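You operate a simulated robot arm through the tools that you are given. There is no shell and no other tool.

Carry out the task below with a simulated robot arm. There is one attempt and no reset: what you move stays moved.

## Task
Set the trip dial to 4 bar and prove it with the pump.
Fine: collar tight on the steel plug, type on SWITCH, release closed; pump till the lamp lights, then open the release.

The check looks at the end state, three seconds after you hand in, the way a careful person would. Anything else that was tipped, shoved, dropped, spilled or broken makes it a failure.

## Robot
A 6-joint arm with a fingered hand, fixed in place. Base frame: the origin is at the foot of the arm, x ahead of it, y to its left, z up; the work surface is at about z = 800. Readings come in mm, degrees, newtons and seconds.
With the tool pointing down near the work surface it reaches from about 340 to 820 mm from the base axis. Its first joint turns from -166.0 to 166.0 degrees. Payload 4 kg.
The tool frame sits at the grasp point between the pads (the TCP): z along the fingers, y along the line on which they close. The tips reach 26 mm beyond it. The gripper opens to 132 mm. The gripper's body begins 73 mm behind the TCP. The gripper is a hand of 5 fingers: y runs from the thumb to the fingers, the wrist lies at [0, 0, -239] in the tool frame, and closing takes about 1.5 s.
Orientation is told as [roll, pitch, yaw] about the base's x, y, z axes, in that order, counted from this pose: with the fingers straight down and closing along the base's y, the tool's x points along the base's -x, its y along +y and its z along -z.

## Interface
- The arm moves only by the tool drive_tool. Its argument "commands" is a list of rows, each a list of 7 numbers: the closure, from 0 (fully open) to 1 (shut), then the shift along the base's x, y, z in mm, then the turn, a rotation vector about the base's x, y, z in degrees. In form: [[gripper, x, y, z, rx, ry, rz], ...]. A call has 1 to 20 rows; each row is the pose to reach, as a shift and turn from the pose commanded when the call began. A row lasts 0.2 s, in which the tool goes at most 50 mm and 8.6 degrees; a call with a longer step from one row to the next is refused whole, and so is a gripper value outside its range. Where a pose cannot be reached the arm comes as near as it can. A force on the tool above 50 N (or 10 N above the force at the start of the call, whichever is more), or a blocked arm, ends the call early, and 0.2 s more pass. The fingers move at their own pace (about 45 mm/s each) and stop on an object; they squeeze with about 26 N. The grip force told is the motor's: it shows also when the fingers shut on nothing. Time passes only in rows, and 0.2 s behind the last, so rows that repeat a pose let the fingers close. It gives the time, the measured TCP pose, the force on the tool (base axes), the opening and the grip force at its end, in the units of the frame above (readings bear some noise), with the torque about the TCP (base axes, N m) and any sound that the robot's microphone picked up.
- Cameras (640 x 400 px; columns grow to the right, rows downward): "scene" is fixed at [403.7, 506.9, 1450.3]; the picture's right is [-0.98, -0.21, 0.00], its down [-0.14, 0.64, -0.75] and it looks along [0.16, -0.74, -0.66] (base axes); focal length 225 px, centre (320, 200). "wrist" rides on the gripper at [84, 2, -97] in the tool frame; the picture's right is [-0.02, 1.00, 0.00], its down [-0.75, -0.02, -0.66] and it looks along [-0.66, -0.01, 0.75] (tool axes); focal length 270 px, centre (320, 200). There is no depth. A picture from a camera that has moved, and an enlarged one, comes with that camera's place and axes in the base frame and with its lens. The place of the scene camera against the robot may be out by one fixed shift of up to 12 mm in any direction.
- snapshot(camera): a new picture of that camera. It takes no simulated time.
- hand_shape(shape): the hand has 5 fingers and takes this shape, open, in about a second: jaw (thumb against the fingers, like two jaws); tri (thumb and two fingers); tip (a fingertip pinch); poke (one finger out to press); point (the index stretched); flat (the hand flat); cup (the hand cupped); fist (a fist). The gripper value then closes the fingers along that shape, each until it touches; the sizes above hold for jaw. It gives what a move gives, with no picture.
- enlarge(camera, box): a new picture of the part [left, top, right, bottom] of that camera's present view, enlarged. It takes no simulated time.
- close_job(): hands the job in; it is judged then, once.

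Places have to be worked out from the pictures, the camera data and where the tool is seen. Open the gripper and draw the arm clear of the work before you hand the job in, unless the task says otherwise.

The tools are called after ">>>" as a command line: name --pt "numbers of a row" for each row, then --argument value for the rest, lists and objects as JSON in quotes. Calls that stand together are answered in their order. drive_tool: Moves the arm, as the interface text tells. Its arguments: {"type":"object","properties":{"commands":{"type":"array","items":{"type":"array","items":{"type":"number"}}}},"required":["commands"]} The other tools are called the same way: hand_shape (shape) gives the hand a shape; snapshot (camera) takes a picture; enlarge (camera, box) takes an enlarged picture of a part of a camera's view; close_job () hands the job in.

At the start:

```text
time: 0.0
position: [393.3, -179.0, 1209.6]
tcp_rot: [0.1, -0.1, -0.1]
ft_force: [0.4, 0.8, 0.1]
wrist_torque: [0.01, 0.02, 0.01]
width: 131.6
grip_force: 0.0
shape: jaw
```

scene: 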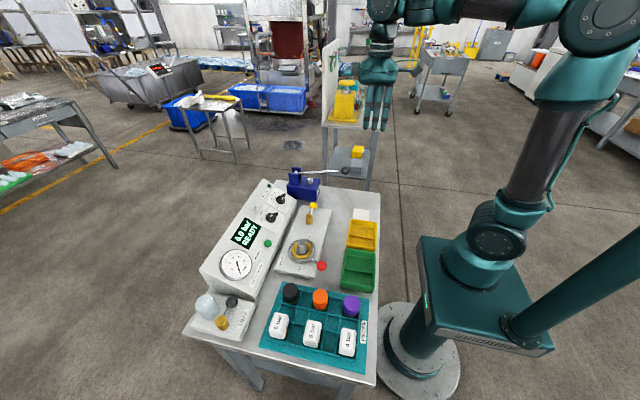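
wrist: 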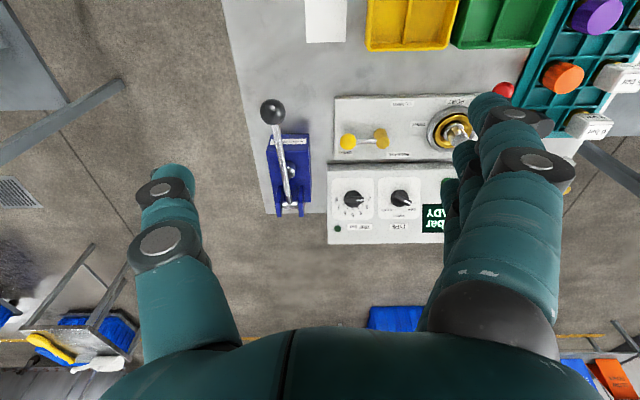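

I start by looking closer at the bench from both cameras to read the labels and find the parts.

>>> enlarge --camera "scene" --box '[180, 150, 400, 290]'

>>> enlarge --camera "scene" --box '[180, 250, 400, 390]'

>>> enlarge --camera "wrist" --box '[230, 0, 490, 250]'

```text
2.86 times, centred on (290, 220) of scene
camera zoom: at [403.7, 506.9, 1450.3], right [-0.98, -0.21, 0.0], down [-0.14, 0.64, -0.75], along [0.16, -0.74, -0.66], focal length 643 px, centre (406, 143)
```

zoom: 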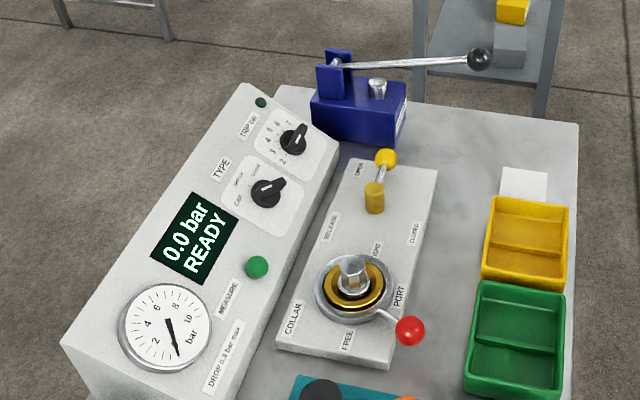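

```text
2.86 times, centred on (290, 320) of scene
camera zoom: at [403.7, 506.9, 1450.3], right [-0.98, -0.21, 0.0], down [-0.14, 0.64, -0.75], along [0.16, -0.74, -0.66], focal length 643 px, centre (406, -143)
```

zoom: 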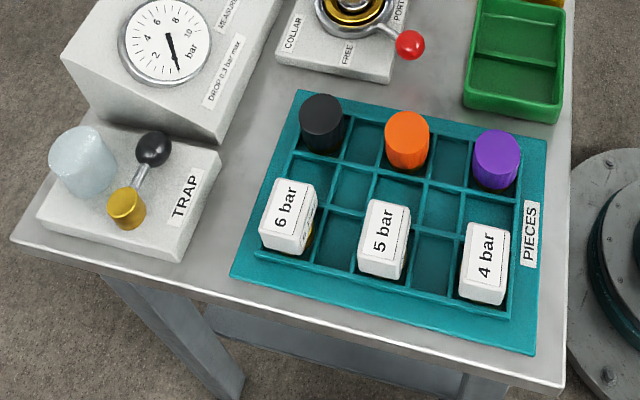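

```text
1.60 times, centred on (360, 125) of wrist
camera zoom: at [309.3, -178.3, 1307.9], right [0.02, 1.0, 0.0], down [0.75, -0.02, 0.66], along [0.66, -0.01, -0.75], focal length 432 px, centre (256, 320)
```

zoom: 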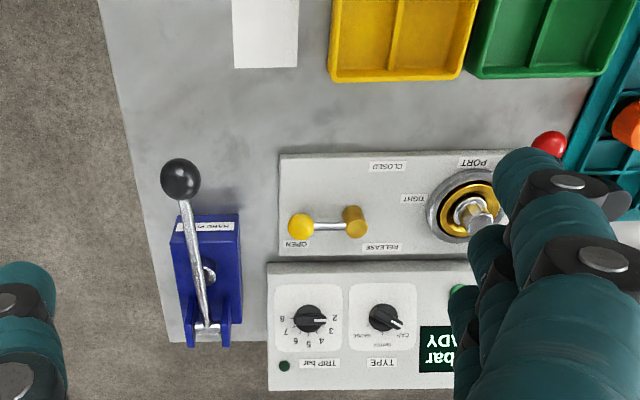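

The pictures show the port with a steel hex plug apparently in it, the collar lever (red ball) off TIGHT, and the release lever at OPEN. TRIP is at about (696,-111,870), TYPE at about (694,-12,871) and the port at about (557,75,840). I move the hand, high and clear, to look at the port with the wrist camera.

>>> drive_tool --pt "0 -3 32 -20 0 0 0" --pt "0 -6 64 -40 0 0 0" --pt "0 -9 96 -60 0 0 0" --pt "0 -12 128 -80 0 0 0" --pt "0 -15 160 -100 0 0 0" --pt "0 -18 192 -120 0 0 0" --pt "0 -21 224 -140 0 0 0" --pt "0 -25 254 -157 0 0 0" --pt "0 -25 254 -157 0 0 0"

>>> snapshot --camera "wrist"

>>> snapshot --camera "scene"

```text
time: 2.0
position: [368.6, 75.8, 1055.6]
tcp_rot: [0.1, 0.0, 0.0]
ft_force: [0.5, 0.5, -0.6]
wrist_torque: [0.0, -0.05, 0.03]
width: 131.9
grip_force: 0.0
shape: jaw
```

```text
taken
camera wrist: at [283.2, 76.7, 1154.5], right [0.02, 1.0, 0.0], down [0.75, -0.02, 0.66], along [0.66, -0.01, -0.75], focal length 270 px, centre (320, 200)
```

wrist: 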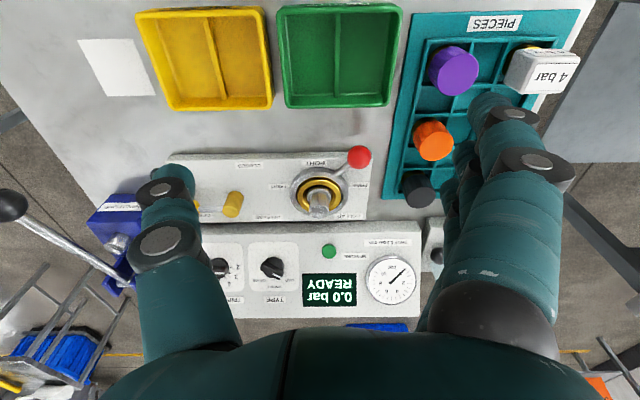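

```text
taken
```

scene: 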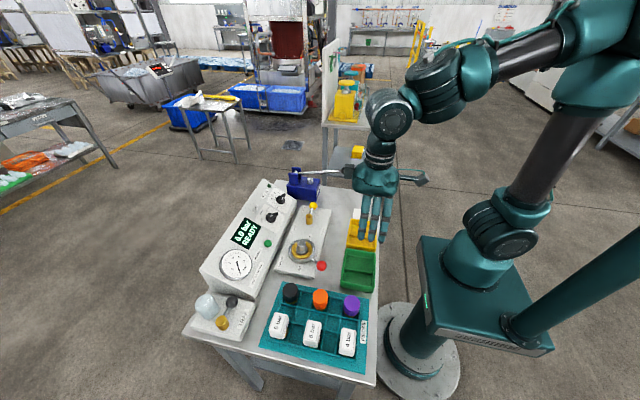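

Next I zoom in on the port and collar to read which way the handle turns.

>>> enlarge --camera "wrist" --box '[210, 130, 430, 270]'

>>> enlarge --camera "wrist" --box '[270, 145, 380, 225]'

>>> enlarge --camera "scene" --box '[265, 195, 345, 285]'

>>> enlarge --camera "scene" --box '[240, 170, 310, 240]'

```text
2.86 times, centred on (320, 200) of wrist
camera zoom: at [283.2, 76.7, 1154.5], right [0.02, 1.0, 0.0], down [0.75, -0.02, 0.66], along [0.66, -0.01, -0.75], focal length 772 px, centre (320, 200)
```

zoom: 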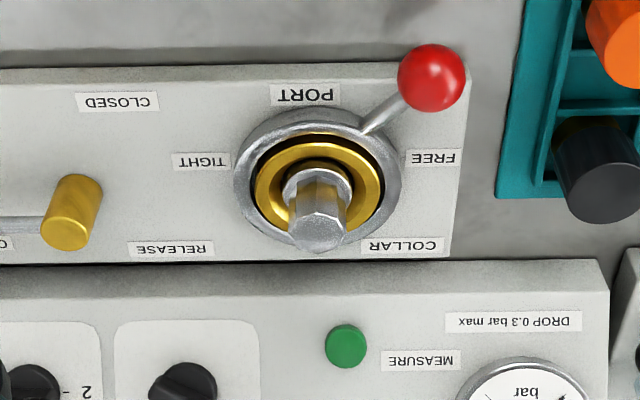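

```text
5.00 times, centred on (325, 185) of wrist
camera zoom: at [283.2, 76.7, 1154.5], right [0.02, 1.0, 0.0], down [0.75, -0.02, 0.66], along [0.66, -0.01, -0.75], focal length 1351 px, centre (295, 275)
```

zoom: 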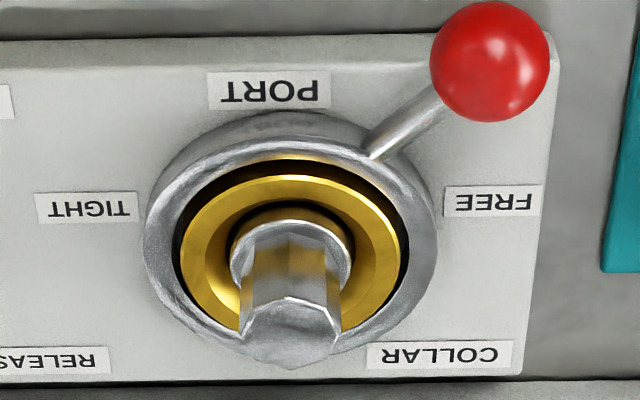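

```text
4.44 times, centred on (305, 240) of scene
camera zoom: at [403.7, 506.9, 1450.3], right [-0.98, -0.21, 0.0], down [-0.14, 0.64, -0.75], along [0.16, -0.74, -0.66], focal length 1000 px, centre (387, 22)
```

zoom: 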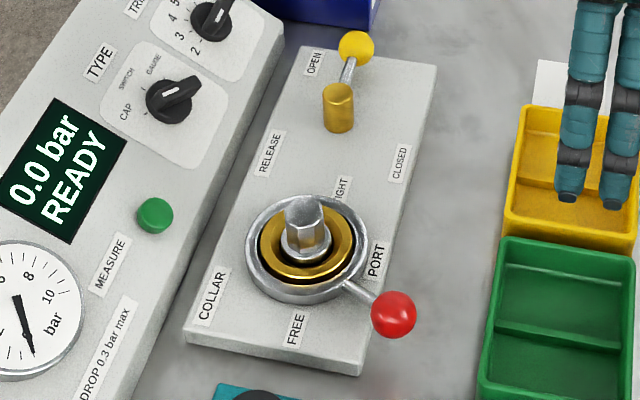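

```text
5.71 times, centred on (275, 205) of scene
camera zoom: at [403.7, 506.9, 1450.3], right [-0.98, -0.21, 0.0], down [-0.14, 0.64, -0.75], along [0.16, -0.74, -0.66], focal length 1286 px, centre (577, 171)
```

zoom: 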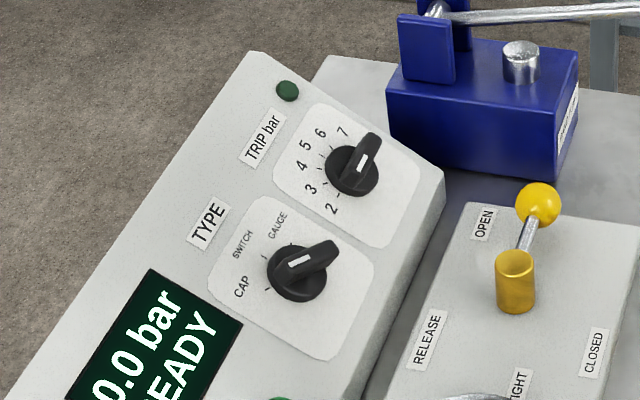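

The collar lever sits between FREE (+y) and PORT (-x), so TIGHT is reached by sweeping through -x. TYPE looks to be on CAP and TRIP on 2. I move in front of the dials for a close view and to measure the slope of the face.

>>> drive_tool --pt "0 30 -20 -8 0 0 0" --pt "0 60 -40 -16 0 0 0" --pt "0 91 -59 -24 0 0 0" --pt "0 121 -79 -32 0 0 0" --pt "0 152 -99 -40 0 0 0" --pt "0 182 -119 -48 0 0 0" --pt "0 213 -138 -57 0 0 0" --pt "0 213 -138 -57 0 0 0"

>>> snapshot --camera "wrist"

>>> enlarge --camera "wrist" --box '[230, 110, 430, 250]'

```text
time: 3.8
position: [582.1, -66.7, 999.2]
tcp_rot: [0.0, 0.0, 0.0]
ft_force: [-0.5, 0.2, 0.0]
wrist_torque: [0.01, 0.01, 0.02]
width: 131.9
grip_force: 0.0
shape: jaw
```

```text
taken
camera wrist: at [497.7, -65.8, 1095.7], right [0.02, 1.0, 0.0], down [0.75, -0.02, 0.66], along [0.66, -0.01, -0.75], focal length 270 px, centre (320, 200)
```

wrist: 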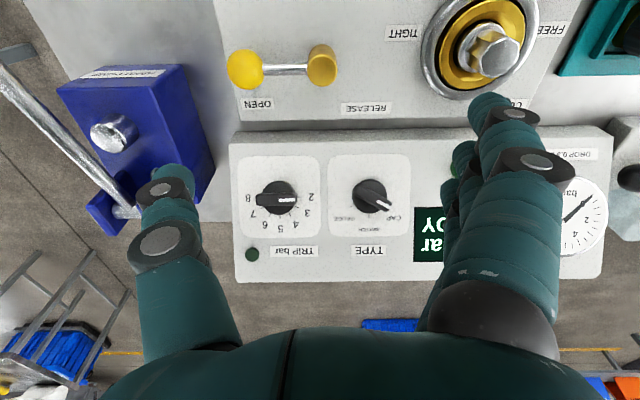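

```text
2.86 times, centred on (330, 180) of wrist
camera zoom: at [497.7, -65.8, 1095.7], right [0.02, 1.0, 0.0], down [0.75, -0.02, 0.66], along [0.66, -0.01, -0.75], focal length 772 px, centre (291, 257)
```

zoom: 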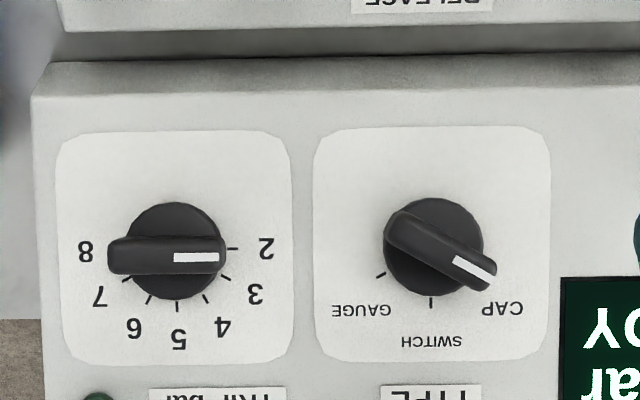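

The close-up shows TRIP's white mark on 2 and TYPE's on CAP; 4 is 60° clockwise seen by the reader, and SWITCH is straight up the slope. The face slopes about 39°, from (654,820) to (752,900) in x,z. I try the fingertip pinch in free air to see its form.

>>> hand_shape --shape "tip"

>>> snapshot --camera "wrist"

>>> enlarge --camera "scene" --box '[240, 100, 400, 230]'

```text
time: 4.7
position: [580.7, -67.5, 998.8]
tcp_rot: [0.1, 0.0, 0.1]
ft_force: [-0.2, 0.0, 1.0]
wrist_torque: [-0.02, -0.02, -0.02]
width: 131.8
grip_force: 0.0
shape: tip
```

```text
taken
camera wrist: at [497.4, -65.5, 1095.7], right [0.02, 1.0, 0.0], down [0.75, -0.02, 0.66], along [0.66, -0.01, -0.75], focal length 270 px, centre (320, 200)
```

wrist: 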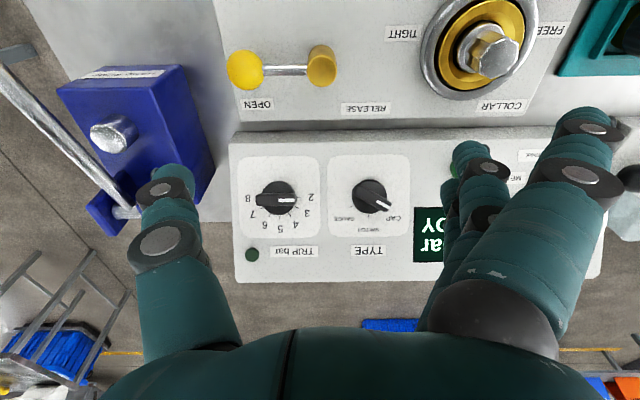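

```text
3.08 times, centred on (320, 165) of scene
camera zoom: at [403.7, 506.9, 1450.3], right [-0.98, -0.21, 0.0], down [-0.14, 0.64, -0.75], along [0.16, -0.74, -0.66], focal length 692 px, centre (320, 308)
```

zoom: 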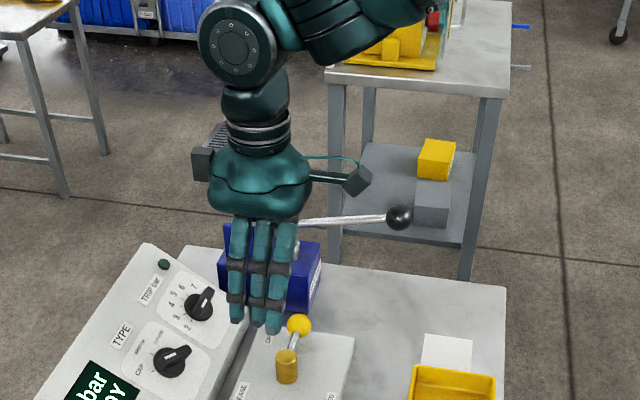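

The tip shape moves one finger apart from the other three. I close the hand in free air to see where the pinch meets.

>>> drive_tool --pt "1 0 0 0 0 0 0" --pt "1 0 0 0 0 0 0" --pt "1 0 0 0 0 0 0" --pt "1 0 0 0 0 0 0" --pt "1 0 0 0 0 0 0" --pt "1 0 0 0 0 0 0" --pt "1 0 0 0 0 0 0" --pt "1 0 0 0 0 0 0" --pt "1 0 0 0 0 0 0"

>>> snapshot --camera "wrist"

>>> enlarge --camera "scene" --box '[240, 100, 400, 230]'

```text
time: 6.7
position: [580.9, -68.2, 999.6]
tcp_rot: [0.0, 0.0, 0.0]
ft_force: [-0.1, -0.6, -0.1]
wrist_torque: [-0.01, 0.0, -0.01]
width: 0.0
grip_force: 25.9
shape: tip
```

```text
taken
camera wrist: at [497.4, -65.5, 1095.7], right [0.02, 1.0, 0.0], down [0.75, -0.02, 0.66], along [0.66, -0.01, -0.75], focal length 270 px, centre (320, 200)
```

wrist: 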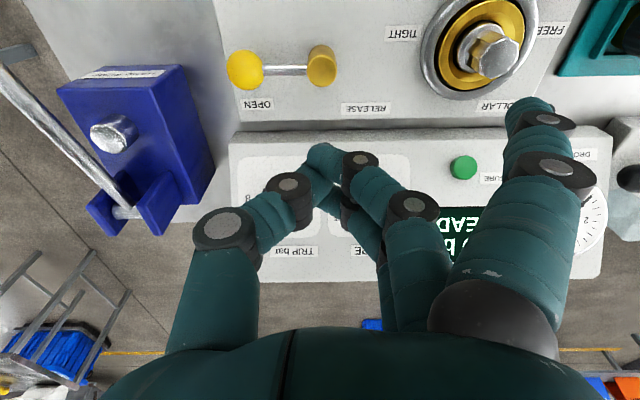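

```text
3.08 times, centred on (320, 165) of scene
camera zoom: at [403.7, 506.9, 1450.3], right [-0.98, -0.21, 0.0], down [-0.14, 0.64, -0.75], along [0.16, -0.74, -0.66], focal length 692 px, centre (320, 308)
```

zoom: 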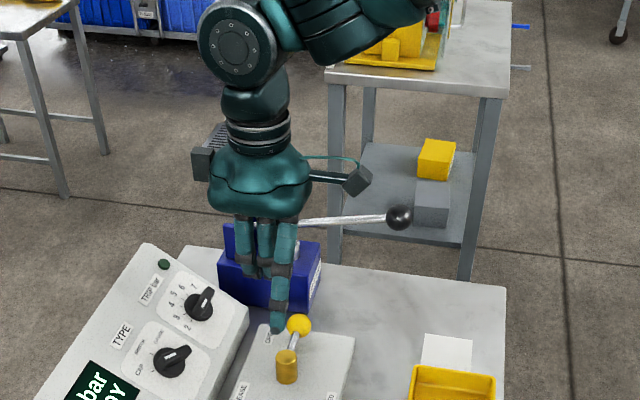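

In tip shape one finger stays stretched out, which could foul the sloped panel. I check the tri shape, closed, for comparison.

>>> hand_shape --shape "tri"

>>> drive_tool --pt "1 0 0 0 0 0 0" --pt "1 0 0 0 0 0 0" --pt "1 0 0 0 0 0 0" --pt "1 0 0 0 0 0 0" --pt "1 0 0 0 0 0 0" --pt "1 0 0 0 0 0 0" --pt "1 0 0 0 0 0 0" --pt "1 0 0 0 0 0 0" --pt "1 0 0 0 0 0 0"

>>> snapshot --camera "wrist"

>>> enlarge --camera "scene" --box '[270, 130, 370, 230]'

```text
time: 7.6
position: [581.8, -67.4, 998.2]
tcp_rot: [-0.1, -0.1, 0.0]
ft_force: [-0.5, 0.1, 0.0]
wrist_torque: [-0.02, 0.01, 0.0]
width: 131.9
grip_force: 0.0
shape: tri
```

```text
time: 9.6
position: [581.7, -66.9, 997.3]
tcp_rot: [0.0, -0.1, 0.0]
ft_force: [1.4, -0.8, -0.3]
wrist_torque: [-0.02, -0.02, 0.02]
width: 0.1
grip_force: 25.8
shape: tri
```

```text
taken
camera wrist: at [497.4, -65.5, 1095.7], right [0.02, 1.0, 0.0], down [0.75, -0.02, 0.66], along [0.66, -0.01, -0.75], focal length 270 px, centre (320, 200)
```

wrist: 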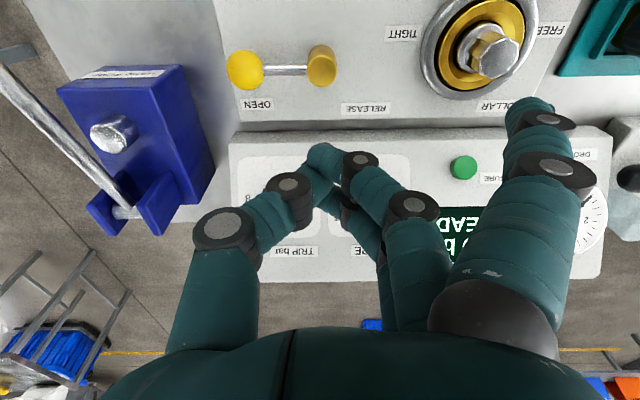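

```text
4.00 times, centred on (320, 180) of scene
camera zoom: at [403.7, 506.9, 1450.3], right [-0.98, -0.21, 0.0], down [-0.14, 0.64, -0.75], along [0.16, -0.74, -0.66], focal length 900 px, centre (320, 280)
```

zoom: 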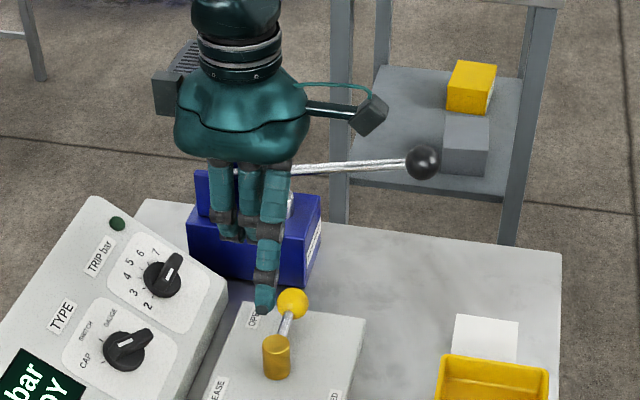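

Tri looks the same with one finger left standing out. I check jaw closed, then poke.

>>> hand_shape --shape "jaw"

>>> drive_tool --pt "1 0 0 0 0 0 0" --pt "1 0 0 0 0 0 0" --pt "1 0 0 0 0 0 0" --pt "1 0 0 0 0 0 0" --pt "1 0 0 0 0 0 0" --pt "1 0 0 0 0 0 0" --pt "1 0 0 0 0 0 0" --pt "1 0 0 0 0 0 0" --pt "1 0 0 0 0 0 0"

>>> snapshot --camera "wrist"

>>> enlarge --camera "scene" --box '[270, 130, 370, 230]'

>>> hand_shape --shape "poke"

>>> snapshot --camera "wrist"

>>> enlarge --camera "scene" --box '[270, 130, 370, 230]'

```text
time: 10.5
position: [582.0, -67.6, 999.1]
tcp_rot: [0.0, 0.1, 0.0]
ft_force: [0.5, -0.1, 0.7]
wrist_torque: [-0.01, -0.02, -0.01]
width: 132.1
grip_force: 0.0
shape: jaw
```

```text
time: 12.5
position: [582.2, -66.9, 998.5]
tcp_rot: [0.0, 0.0, 0.0]
ft_force: [0.0, 1.0, 0.6]
wrist_torque: [0.05, -0.01, -0.01]
width: 0.3
grip_force: 25.8
shape: jaw
```

```text
taken
camera wrist: at [497.4, -65.5, 1095.7], right [0.02, 1.0, 0.0], down [0.75, -0.02, 0.66], along [0.66, -0.01, -0.75], focal length 270 px, centre (320, 200)
```

wrist: 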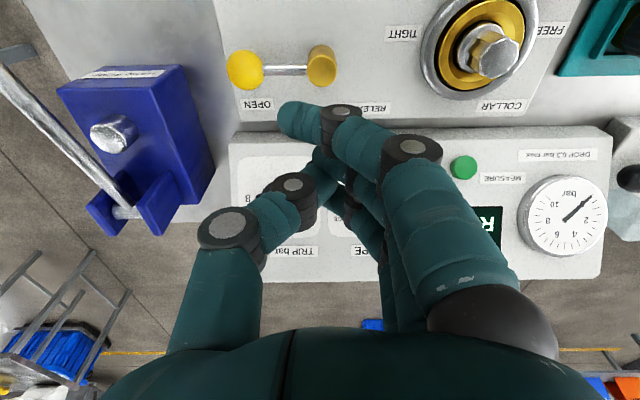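

```text
4.00 times, centred on (320, 180) of scene
camera zoom: at [403.7, 506.9, 1450.3], right [-0.98, -0.21, 0.0], down [-0.14, 0.64, -0.75], along [0.16, -0.74, -0.66], focal length 900 px, centre (320, 280)
```

zoom: 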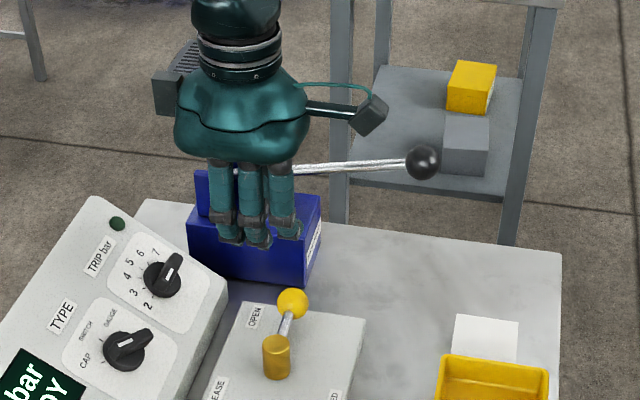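

```text
time: 13.4
position: [581.5, -67.0, 998.6]
tcp_rot: [0.0, 0.0, -0.1]
ft_force: [0.1, -0.1, 0.1]
wrist_torque: [-0.01, -0.02, -0.01]
width: 0.0
grip_force: 0.0
shape: poke
```

```text
taken
camera wrist: at [497.4, -65.6, 1095.7], right [0.02, 1.0, 0.0], down [0.75, -0.02, 0.66], along [0.66, -0.01, -0.75], focal length 270 px, centre (320, 200)
```

wrist: 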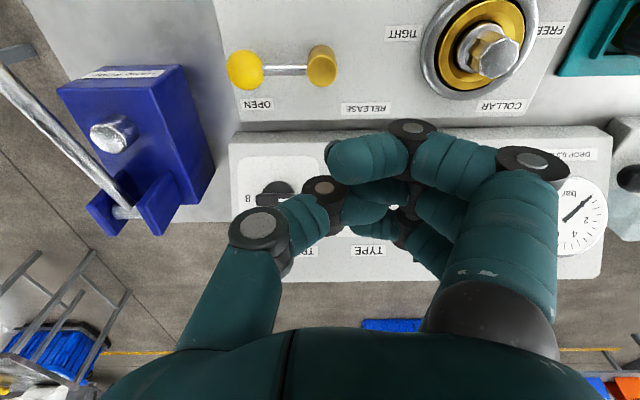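

```text
4.00 times, centred on (320, 180) of scene
camera zoom: at [403.7, 506.9, 1450.3], right [-0.98, -0.21, 0.0], down [-0.14, 0.64, -0.75], along [0.16, -0.74, -0.66], focal length 900 px, centre (320, 280)
```

zoom: 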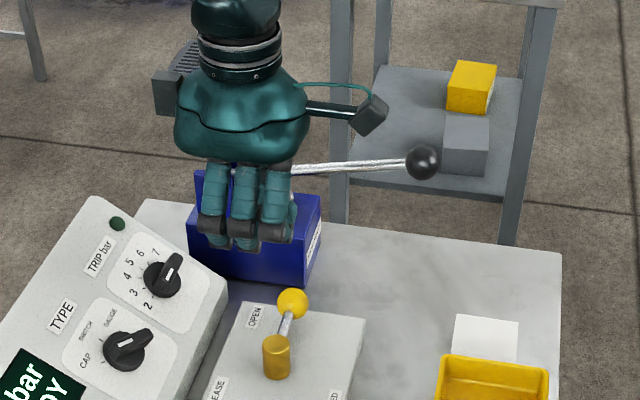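

Jaw closes as a tidy group of fingers against the thumb. Poke shows nothing stretched out yet, so I let it settle for a moment and look again.

>>> drive_tool --pt "0 0 0 0 0 0 0" --pt "0 0 0 0 0 0 0" --pt "0 0 0 0 0 0 0" --pt "0 0 0 0 0 0 0" --pt "0 0 0 0 0 0 0"

>>> snapshot --camera "wrist"

>>> enlarge --camera "scene" --box '[270, 130, 370, 230]'

```text
time: 14.6
position: [582.5, -66.7, 998.9]
tcp_rot: [-0.1, -0.1, 0.0]
ft_force: [-0.9, 0.5, 0.2]
wrist_torque: [-0.01, 0.04, -0.01]
width: 0.0
grip_force: 0.0
shape: poke
```

```text
taken
camera wrist: at [497.4, -65.6, 1095.7], right [0.02, 1.0, 0.0], down [0.75, -0.02, 0.66], along [0.66, -0.01, -0.75], focal length 270 px, centre (320, 200)
```

wrist: 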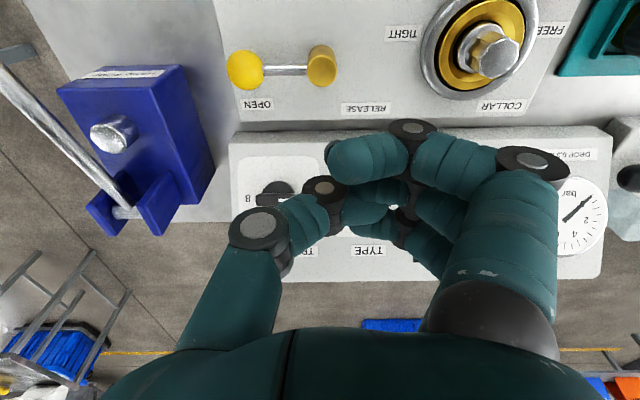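

```text
4.00 times, centred on (320, 180) of scene
camera zoom: at [403.7, 506.9, 1450.3], right [-0.98, -0.21, 0.0], down [-0.14, 0.64, -0.75], along [0.16, -0.74, -0.66], focal length 900 px, centre (320, 280)
```

zoom: 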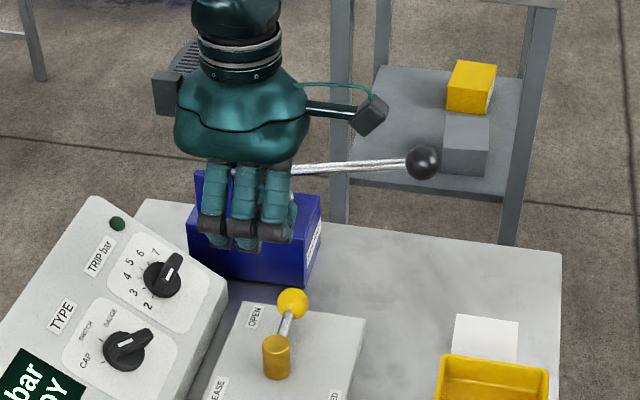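

Poke gives no useful stretched finger, so jaw it is. First the collar: the red ball is at about (481,127,845) and the ring centre at about (560,72), so I hover above the ball with yaw -34° to line the fingers up with the lever.

>>> hand_shape --shape "jaw"

>>> drive_tool --pt "0 -13 25 0 0 0 -5" --pt "0 -26 50 0 0 0 -10" --pt "0 -39 75 0 0 0 -15" --pt "0 -52 100 -6 0 0 -20" --pt "0 -65 125 -12 0 0 -25" --pt "0 -78 150 -18 0 0 -30" --pt "0 -90 174 -24 0 0 -34" --pt "0 -101 194 -30 0 0 -34" --pt "0 -101 194 -30 0 0 -34"

>>> snapshot --camera "wrist"

>>> snapshot --camera "scene"

```text
time: 15.5
position: [581.2, -67.3, 997.2]
tcp_rot: [0.0, 0.0, 0.0]
ft_force: [-0.3, 0.0, -0.5]
wrist_torque: [-0.01, 0.0, -0.01]
width: 132.1
grip_force: 0.2
shape: jaw
```

```text
time: 17.5
position: [482.1, 130.7, 967.0]
tcp_rot: [0.0, 0.1, -34.0]
ft_force: [-0.5, 0.7, -1.2]
wrist_torque: [0.01, -0.01, 0.01]
width: 131.9
grip_force: 0.0
shape: jaw
```

```text
taken
camera wrist: at [412.6, 178.9, 1065.2], right [0.58, 0.82, 0.0], down [0.61, -0.43, 0.66], along [0.54, -0.38, -0.75], focal length 270 px, centre (320, 200)
```

wrist: 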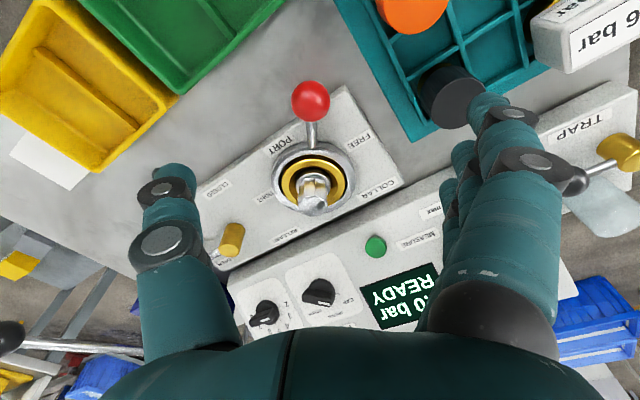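

```text
taken
```

scene: 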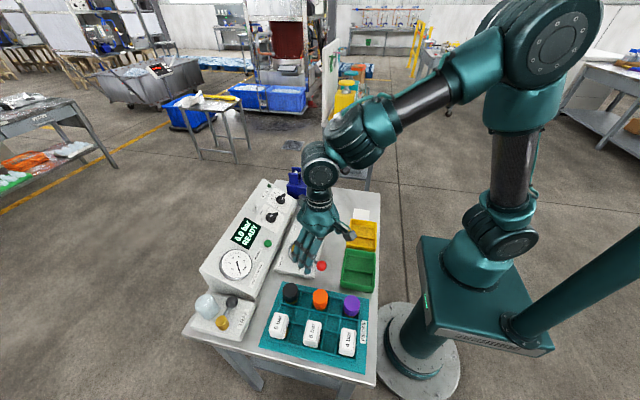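

Two wrist views put the red ball at (476,125.5,852), the ring centre at (556,71), and the lever radius at about 97 mm at 146°. The orange cap in the tray is close, so I ease the yaw to -17°, half-close the hand to about 53 mm, and check the view above the ball before going down.

>>> drive_tool --pt "0.3 -2 -3 -10 0 0 8" --pt "0.6 -4 -5 -25 0 0 17" --pt "0.6 -4 -5 -40 0 0 17" --pt "0.6 -4 -5 -40 0 0 17" --pt "0.6 -4 -5 -40 0 0 17" --pt "0.6 -4 -5 -40 0 0 17"

>>> snapshot --camera "wrist"

>>> enlarge --camera "scene" --box '[260, 190, 400, 330]'

```text
refused: row 2 steps farther than a row can; nothing moved
```

```text
taken
camera wrist: at [412.6, 178.9, 1065.2], right [0.58, 0.82, 0.0], down [0.61, -0.43, 0.66], along [0.54, -0.38, -0.75], focal length 270 px, centre (320, 200)
```

wrist: 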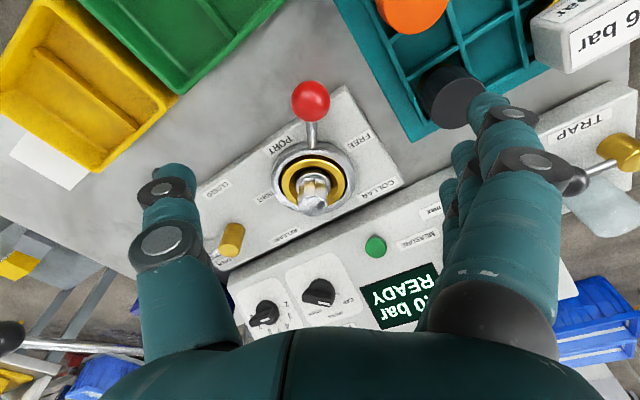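

```text
2.86 times, centred on (330, 260) of scene
camera zoom: at [403.7, 506.9, 1450.3], right [-0.98, -0.21, 0.0], down [-0.14, 0.64, -0.75], along [0.16, -0.74, -0.66], focal length 643 px, centre (291, 29)
```

zoom: 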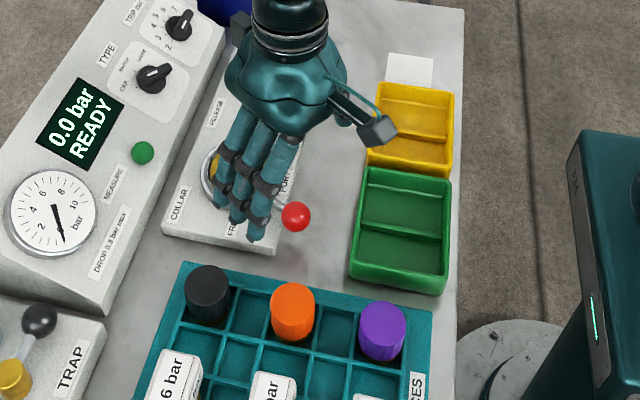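

The row was refused because the 9° turn step was too large, so nothing moved. I repeat it with smaller turns.

>>> drive_tool --pt "0.3 -2 -3 -10 0 0 6" --pt "0.6 -4 -5 -25 0 0 12" --pt "0.6 -4 -5 -40 0 0 17" --pt "0.6 -4 -5 -40 0 0 17" --pt "0.6 -4 -5 -40 0 0 17" --pt "0.6 -4 -5 -40 0 0 17"

>>> snapshot --camera "wrist"

>>> enlarge --camera "scene" --box '[260, 190, 400, 330]'

```text
time: 18.9
position: [477.9, 124.8, 925.9]
tcp_rot: [0.0, 0.0, -17.0]
ft_force: [-0.2, 0.1, -0.3]
wrist_torque: [0.01, 0.02, 0.02]
width: 53.8
grip_force: 0.0
shape: jaw
```

```text
taken
camera wrist: at [397.6, 151.8, 1023.6], right [0.31, 0.95, 0.0], down [0.72, -0.23, 0.66], along [0.63, -0.21, -0.75], focal length 270 px, centre (320, 200)
```

wrist: 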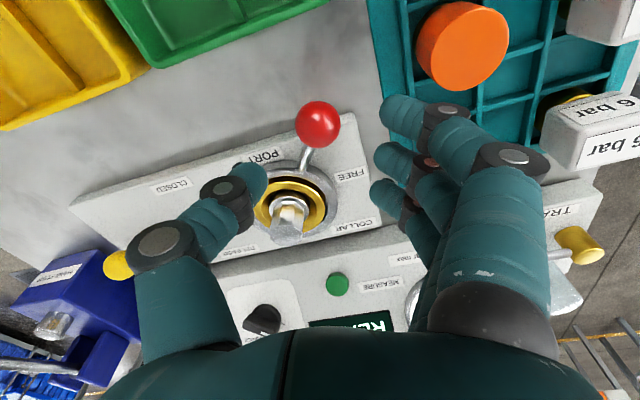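

```text
2.86 times, centred on (330, 260) of scene
camera zoom: at [403.7, 506.9, 1450.3], right [-0.98, -0.21, 0.0], down [-0.14, 0.64, -0.75], along [0.16, -0.74, -0.66], focal length 643 px, centre (291, 29)
```

zoom: 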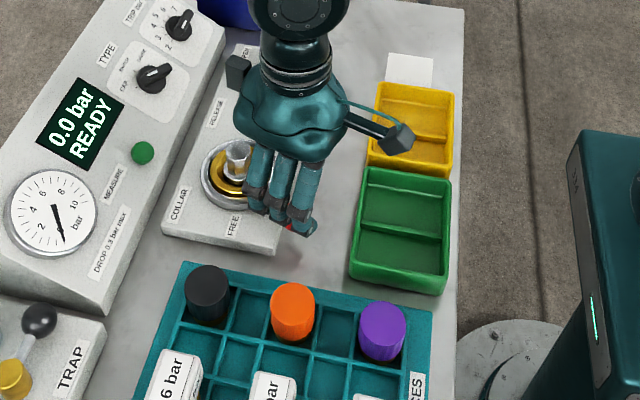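

The hand straddles the ball well; this view gives the ball at about (475.5,124,852). I descend to TCP z≈862 with the fingers still half open and check.

>>> drive_tool --pt "0.6 0 -1 -16 0 0 0" --pt "0.6 0 -1 -32 0 0 0" --pt "0.6 0 -1 -48 0 0 0" --pt "0.6 0 -1 -63 0 0 0" --pt "0.6 0 -1 -63 0 0 0"

>>> snapshot --camera "wrist"

>>> enlarge --camera "scene" --box '[260, 190, 400, 330]'

```text
time: 20.1
position: [476.8, 124.8, 863.2]
tcp_rot: [0.0, 0.0, -16.9]
ft_force: [0.2, -0.1, -0.9]
wrist_torque: [0.04, -0.03, -0.04]
width: 53.5
grip_force: 0.2
shape: jaw
```

```text
taken
camera wrist: at [396.7, 150.9, 961.0], right [0.31, 0.95, 0.0], down [0.72, -0.23, 0.66], along [0.63, -0.21, -0.75], focal length 270 px, centre (320, 200)
```

wrist: 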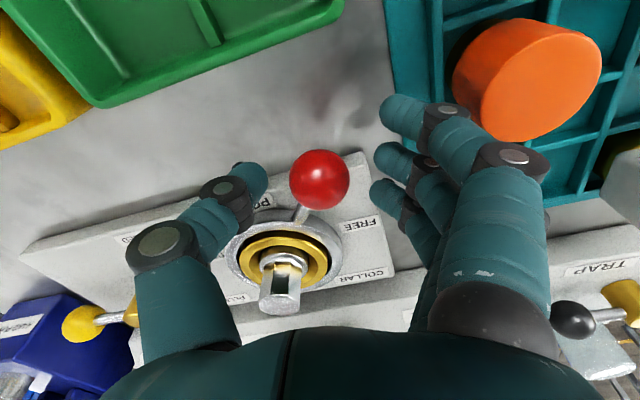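

```text
2.86 times, centred on (330, 260) of scene
camera zoom: at [403.7, 506.9, 1450.3], right [-0.98, -0.21, 0.0], down [-0.14, 0.64, -0.75], along [0.16, -0.74, -0.66], focal length 643 px, centre (291, 29)
```

zoom: 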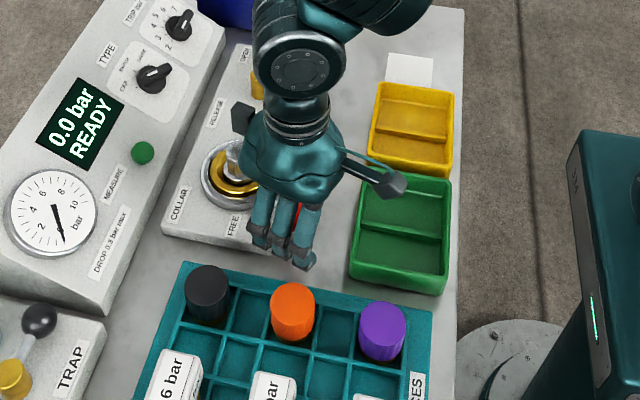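

The ball sits centred between thumb and fingers, about 11 mm below the TCP. I close on it.

>>> drive_tool --pt "1 0 0 0 0 0 0" --pt "1 0 0 0 0 0 0" --pt "1 0 0 0 0 0 0" --pt "1 0 0 0 0 0 0" --pt "1 0 0 0 0 0 0"

>>> snapshot --camera "wrist"

```text
time: 21.3
position: [477.4, 124.6, 863.9]
tcp_rot: [0.0, 0.0, -17.0]
ft_force: [-0.8, -4.6, -0.8]
wrist_torque: [-0.02, -0.05, 0.17]
width: 14.3
grip_force: 25.7
shape: jaw
```

```text
taken
camera wrist: at [396.6, 150.5, 961.2], right [0.31, 0.95, 0.0], down [0.72, -0.23, 0.66], along [0.62, -0.21, -0.75], focal length 270 px, centre (320, 200)
```

wrist: 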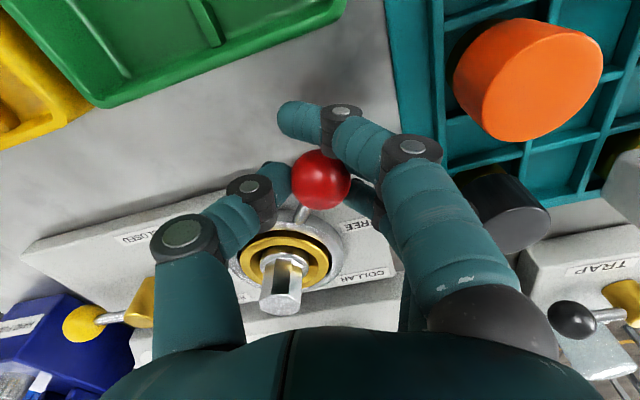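

The ball is enclosed by thumb and fingers. I swing the first 15° counter-clockwise (through -x, toward TIGHT) and watch the force.

>>> drive_tool --pt "1 -2.2 -3.5 0 0 0 2.5" --pt "1 -4.4 -7.2 0 0 0 5" --pt "1 -6.4 -10.9 0 0 0 7.5" --pt "1 -8.2 -14.7 0 0 0 10" --pt "1 -9.8 -18.6 0 0 0 12.5" --pt "1 -11.3 -22.5 0 0 0 15"

>>> snapshot --camera "wrist"

```text
time: 22.7
position: [464.9, 101.9, 862.6]
tcp_rot: [0.0, 0.0, -2.0]
ft_force: [2.0, 2.9, 10.4]
wrist_torque: [0.18, -0.24, 0.26]
width: 13.6
grip_force: 26.1
shape: jaw
```

```text
taken
camera wrist: at [381.1, 106.0, 960.6], right [0.05, 1.0, 0.0], down [0.75, -0.04, 0.66], along [0.66, -0.04, -0.75], focal length 270 px, centre (320, 200)
```

wrist: 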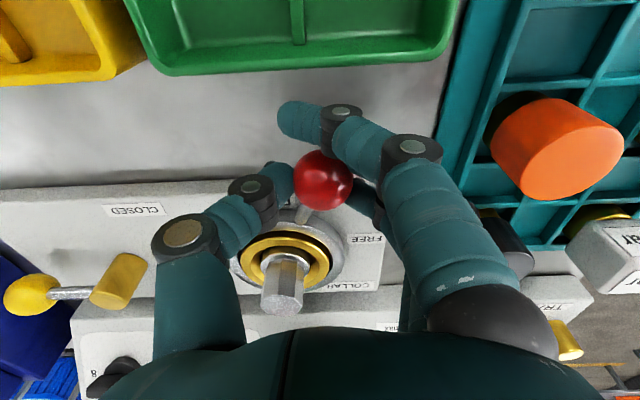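

The lever follows with low force. I continue the arc to about 45° of turn in total.

>>> drive_tool --pt "1 -1.3 -4 0 0 0 2.5" --pt "1 -2.4 -8 0 0 0 5" --pt "1 -3.3 -12.1 0 0 0 7.5" --pt "1 -4.05 -16.2 0 0 0 10" --pt "1 -4.6 -20.4 0 0 0 12.5" --pt "1 -5 -24.6 0 0 0 15" --pt "1 -5.3 -33 0 0 0 20" --pt "1 -4.8 -41.4 0 0 0 25" --pt "1 -3.5 -49.7 0 0 0 30"

>>> snapshot --camera "wrist"

>>> enlarge --camera "scene" --box '[260, 190, 360, 290]'

```text
time: 24.7
position: [461.7, 51.2, 862.9]
tcp_rot: [0.0, 0.0, 27.9]
ft_force: [1.1, 2.5, 0.6]
wrist_torque: [0.21, 0.06, 0.06]
width: 14.0
grip_force: 25.6
shape: jaw
```

```text
taken
camera wrist: at [386.4, 14.4, 960.4], right [-0.45, 0.89, 0.0], down [0.67, 0.34, 0.66], along [0.59, 0.3, -0.75], focal length 270 px, centre (320, 200)
```

wrist: 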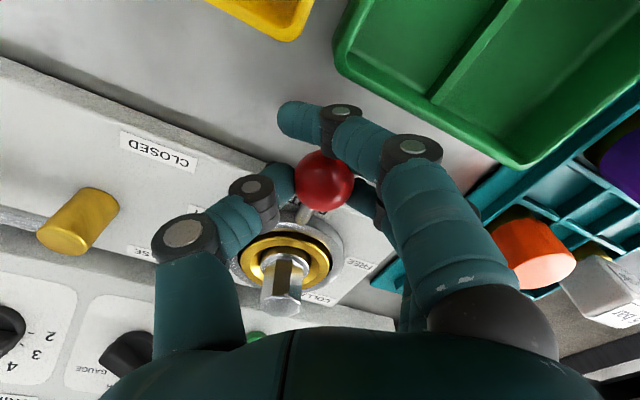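

```text
4.00 times, centred on (310, 240) of scene
camera zoom: at [403.7, 506.9, 1450.3], right [-0.98, -0.21, 0.0], down [-0.14, 0.64, -0.75], along [0.16, -0.74, -0.66], focal length 900 px, centre (360, 40)
```

zoom: 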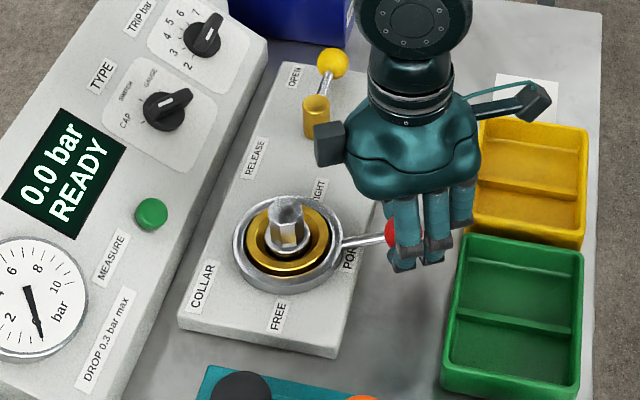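

The lever now points nearly straight at -x with only a few newtons. I continue in small steps toward TIGHT, expecting a stop somewhere.

>>> drive_tool --pt "1 0.9 -4.1 0 0 0 2.5" --pt "1 1.9 -8.2 0 0 0 5" --pt "1 3.2 -12.2 0 0 0 7.5" --pt "1 4.6 -16.1 0 0 0 10" --pt "1 6.2 -20 0 0 0 12.5" --pt "1 7.9 -23.8 0 0 0 15" --pt "1 9.8 -27.5 0 0 0 17.5" --pt "1 11.9 -31.2 0 0 0 20"

>>> snapshot --camera "wrist"

>>> enlarge --camera "scene" --box '[260, 190, 360, 290]'

```text
time: 26.5
position: [473.8, 22.0, 864.4]
tcp_rot: [0.0, 0.0, 48.1]
ft_force: [5.5, 7.0, -1.3]
wrist_torque: [0.26, 0.0, 0.19]
width: 13.8
grip_force: 26.0
shape: jaw
```

```text
taken
camera wrist: at [415.9, -41.3, 960.7], right [-0.73, 0.68, 0.0], down [0.51, 0.55, 0.66], along [0.45, 0.48, -0.75], focal length 270 px, centre (320, 200)
```

wrist: 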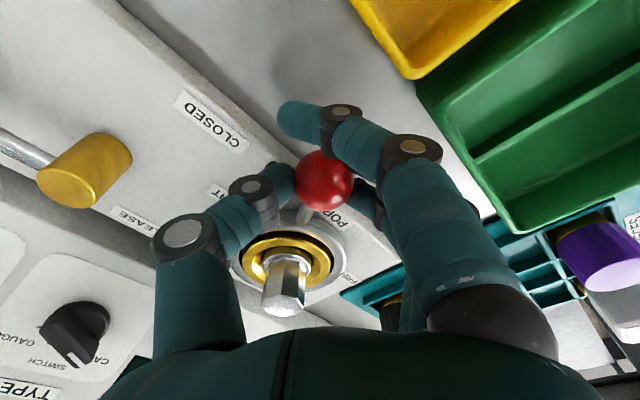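

```text
4.00 times, centred on (310, 240) of scene
camera zoom: at [403.7, 506.9, 1450.3], right [-0.98, -0.21, 0.0], down [-0.14, 0.64, -0.75], along [0.16, -0.74, -0.66], focal length 900 px, centre (360, 40)
```

zoom: 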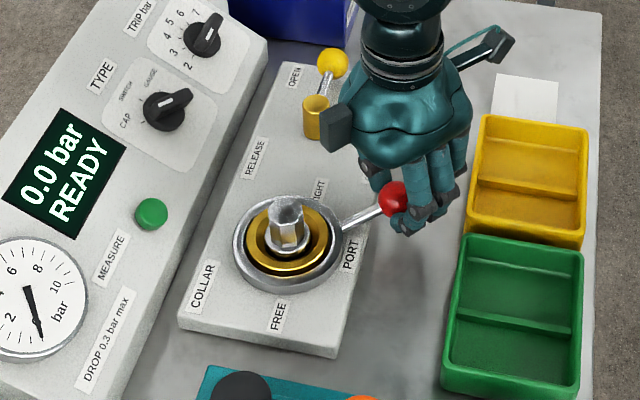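

Force is rising slightly (about 9 N) at 210°; the lever is not yet at TIGHT. I go on in 2.5° steps.

>>> drive_tool --pt "1 2.2 -3.5 0 0 0 2.5" --pt "1 4.6 -7 0 0 0 5" --pt "1 7.1 -10.3 0 0 0 7.5" --pt "1 9.8 -13.6 0 0 0 10" --pt "1 12.6 -16.7 0 0 0 12.5" --pt "1 15.6 -19.7 0 0 0 15"

>>> snapshot --camera "wrist"

>>> enlarge --camera "scene" --box '[260, 190, 360, 290]'

```text
time: 28.0
position: [487.6, 6.4, 861.9]
tcp_rot: [0.5, -0.4, 63.7]
ft_force: [-12.6, 18.7, 4.9]
wrist_torque: [0.62, 0.28, 0.04]
width: 11.6
grip_force: 25.9
shape: jaw
stopped in row 6: the force on the tool passed its limit at 50 N (the readings are from after the stop); the commanded pose is now the measured one
```

```text
taken
camera wrist: at [448.4, -69.7, 959.0], right [-0.89, 0.46, 0.01], down [0.35, 0.66, 0.66], along [0.3, 0.59, -0.75], focal length 270 px, centre (320, 200)
```

wrist: 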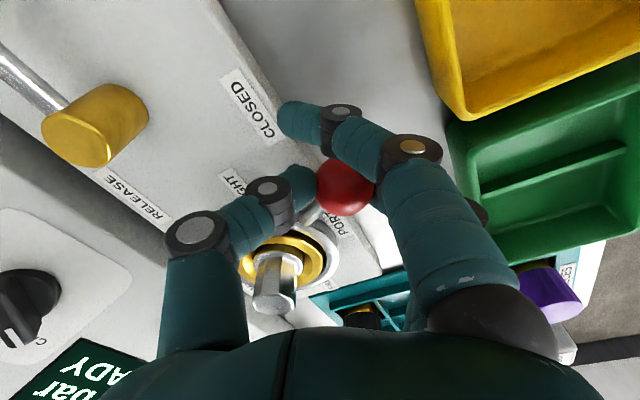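

```text
4.00 times, centred on (310, 240) of scene
camera zoom: at [403.7, 506.9, 1450.3], right [-0.98, -0.21, 0.0], down [-0.14, 0.64, -0.75], along [0.16, -0.74, -0.66], focal length 900 px, centre (360, 40)
```

zoom: 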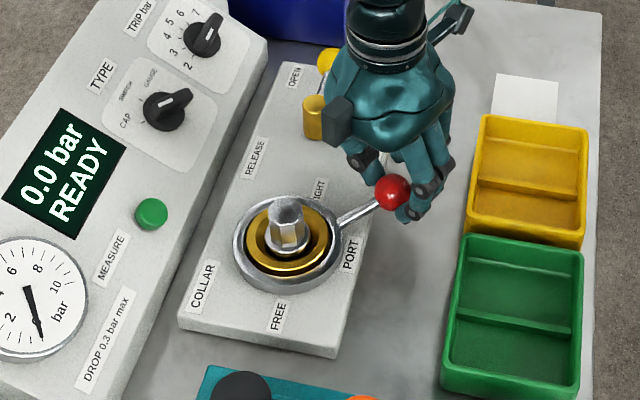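

The force limit tripped at about 215°, the mirror of the start angle; the ball is at about (477,15), so the collar is at its TIGHT stop. I open the hand to 55 mm, centre it on the ball, and lift away.

>>> drive_tool --pt "0.58 0 0 0 0 0 0" --pt "0.58 0 0 0 0 0 0" --pt "0.58 0 0 0 0 0 0" --pt "0.58 -5 2.5 0 0 0 0" --pt "0.58 -10 5 0 0 0 0" --pt "0.58 -10 5 0 0 0 0"

>>> snapshot --camera "wrist"

>>> enlarge --camera "scene" --box '[260, 190, 360, 290]'

```text
time: 29.4
position: [478.1, 10.1, 861.4]
tcp_rot: [0.4, -0.2, 63.4]
ft_force: [0.3, -0.1, 0.6]
wrist_torque: [0.0, 0.01, -0.02]
width: 55.0
grip_force: 0.0
shape: jaw
```

```text
taken
camera wrist: at [439.2, -65.7, 959.3], right [-0.88, 0.47, 0.01], down [0.35, 0.66, 0.66], along [0.3, 0.59, -0.75], focal length 270 px, centre (320, 200)
```

wrist: 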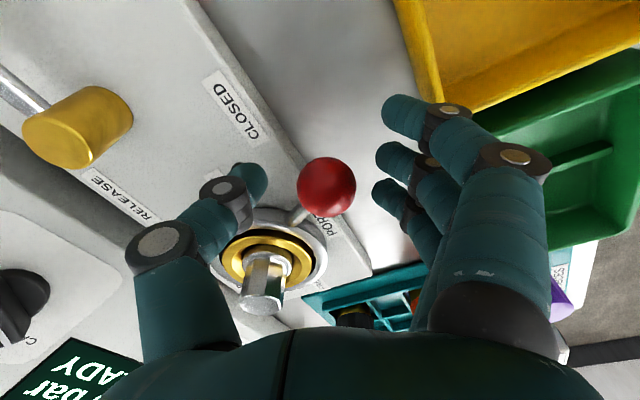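

```text
4.00 times, centred on (310, 240) of scene
camera zoom: at [403.7, 506.9, 1450.3], right [-0.98, -0.21, 0.0], down [-0.14, 0.64, -0.75], along [0.16, -0.74, -0.66], focal length 900 px, centre (360, 40)
```

zoom: 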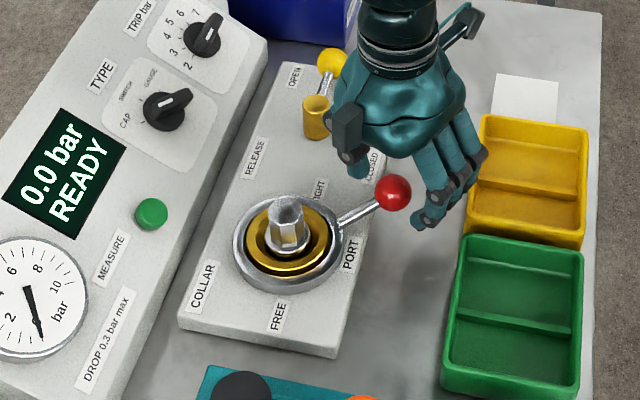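

The lever stays at about 215°. To be sure this is the real stop rather than a slipped grip, I square the hand to the lever (yaw 35°), re-grip, and push a little further along the arc.

>>> drive_tool --pt "0.58 -0.5 1 0 0 0 -7" --pt "0.58 -1 2 0 0 0 -14" --pt "0.58 -1.5 3 0 0 0 -21" --pt "0.58 -2 3 0 0 0 -28" --pt "1 -2 3 0 0 0 -28" --pt "1 -2 3 0 0 0 -28" --pt "1 -2 3 0 0 0 -28" --pt "1 -2 3 0 0 0 -28"

>>> snapshot --camera "wrist"

>>> drive_tool --pt "1 1.2 -1.6 0 0 0 1" --pt "1 2.4 -3.3 0 0 0 2" --pt "1 3.6 -4.9 0 0 0 3" --pt "1 4.8 -6.5 0 0 0 4" --pt "1 6 -8.1 0 0 0 5"

>>> snapshot --camera "wrist"

```text
time: 31.2
position: [475.9, 13.9, 862.4]
tcp_rot: [0.4, -0.3, 35.4]
ft_force: [-0.5, 0.9, -1.5]
wrist_torque: [0.14, 0.01, 0.14]
width: 15.4
grip_force: 17.9
shape: jaw
```

```text
taken
camera wrist: at [405.7, -35.3, 959.4], right [-0.56, 0.83, 0.01], down [0.62, 0.42, 0.66], along [0.54, 0.38, -0.75], focal length 270 px, centre (320, 200)
```

wrist: 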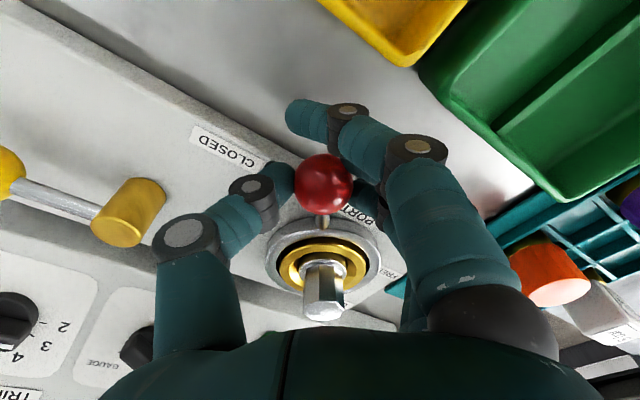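

```text
time: 32.4
position: [484.0, 4.9, 863.0]
tcp_rot: [0.5, -0.4, 40.6]
ft_force: [-11.6, 28.4, 6.4]
wrist_torque: [0.94, 0.21, 0.19]
width: 13.2
grip_force: 25.6
shape: jaw
```

```text
taken
camera wrist: at [417.0, -49.6, 960.3], right [-0.64, 0.77, 0.01], down [0.58, 0.47, 0.66], along [0.51, 0.43, -0.75], focal length 270 px, centre (320, 200)
```

wrist: 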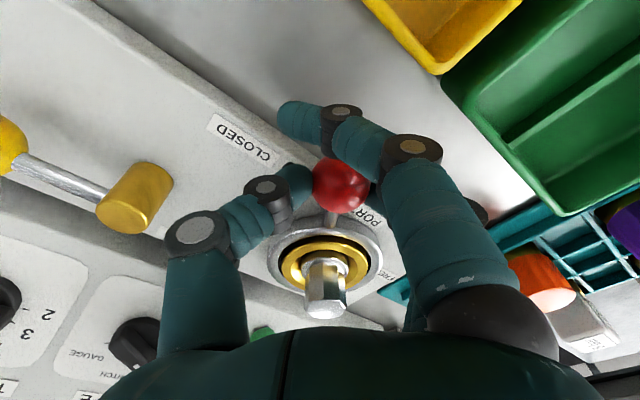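

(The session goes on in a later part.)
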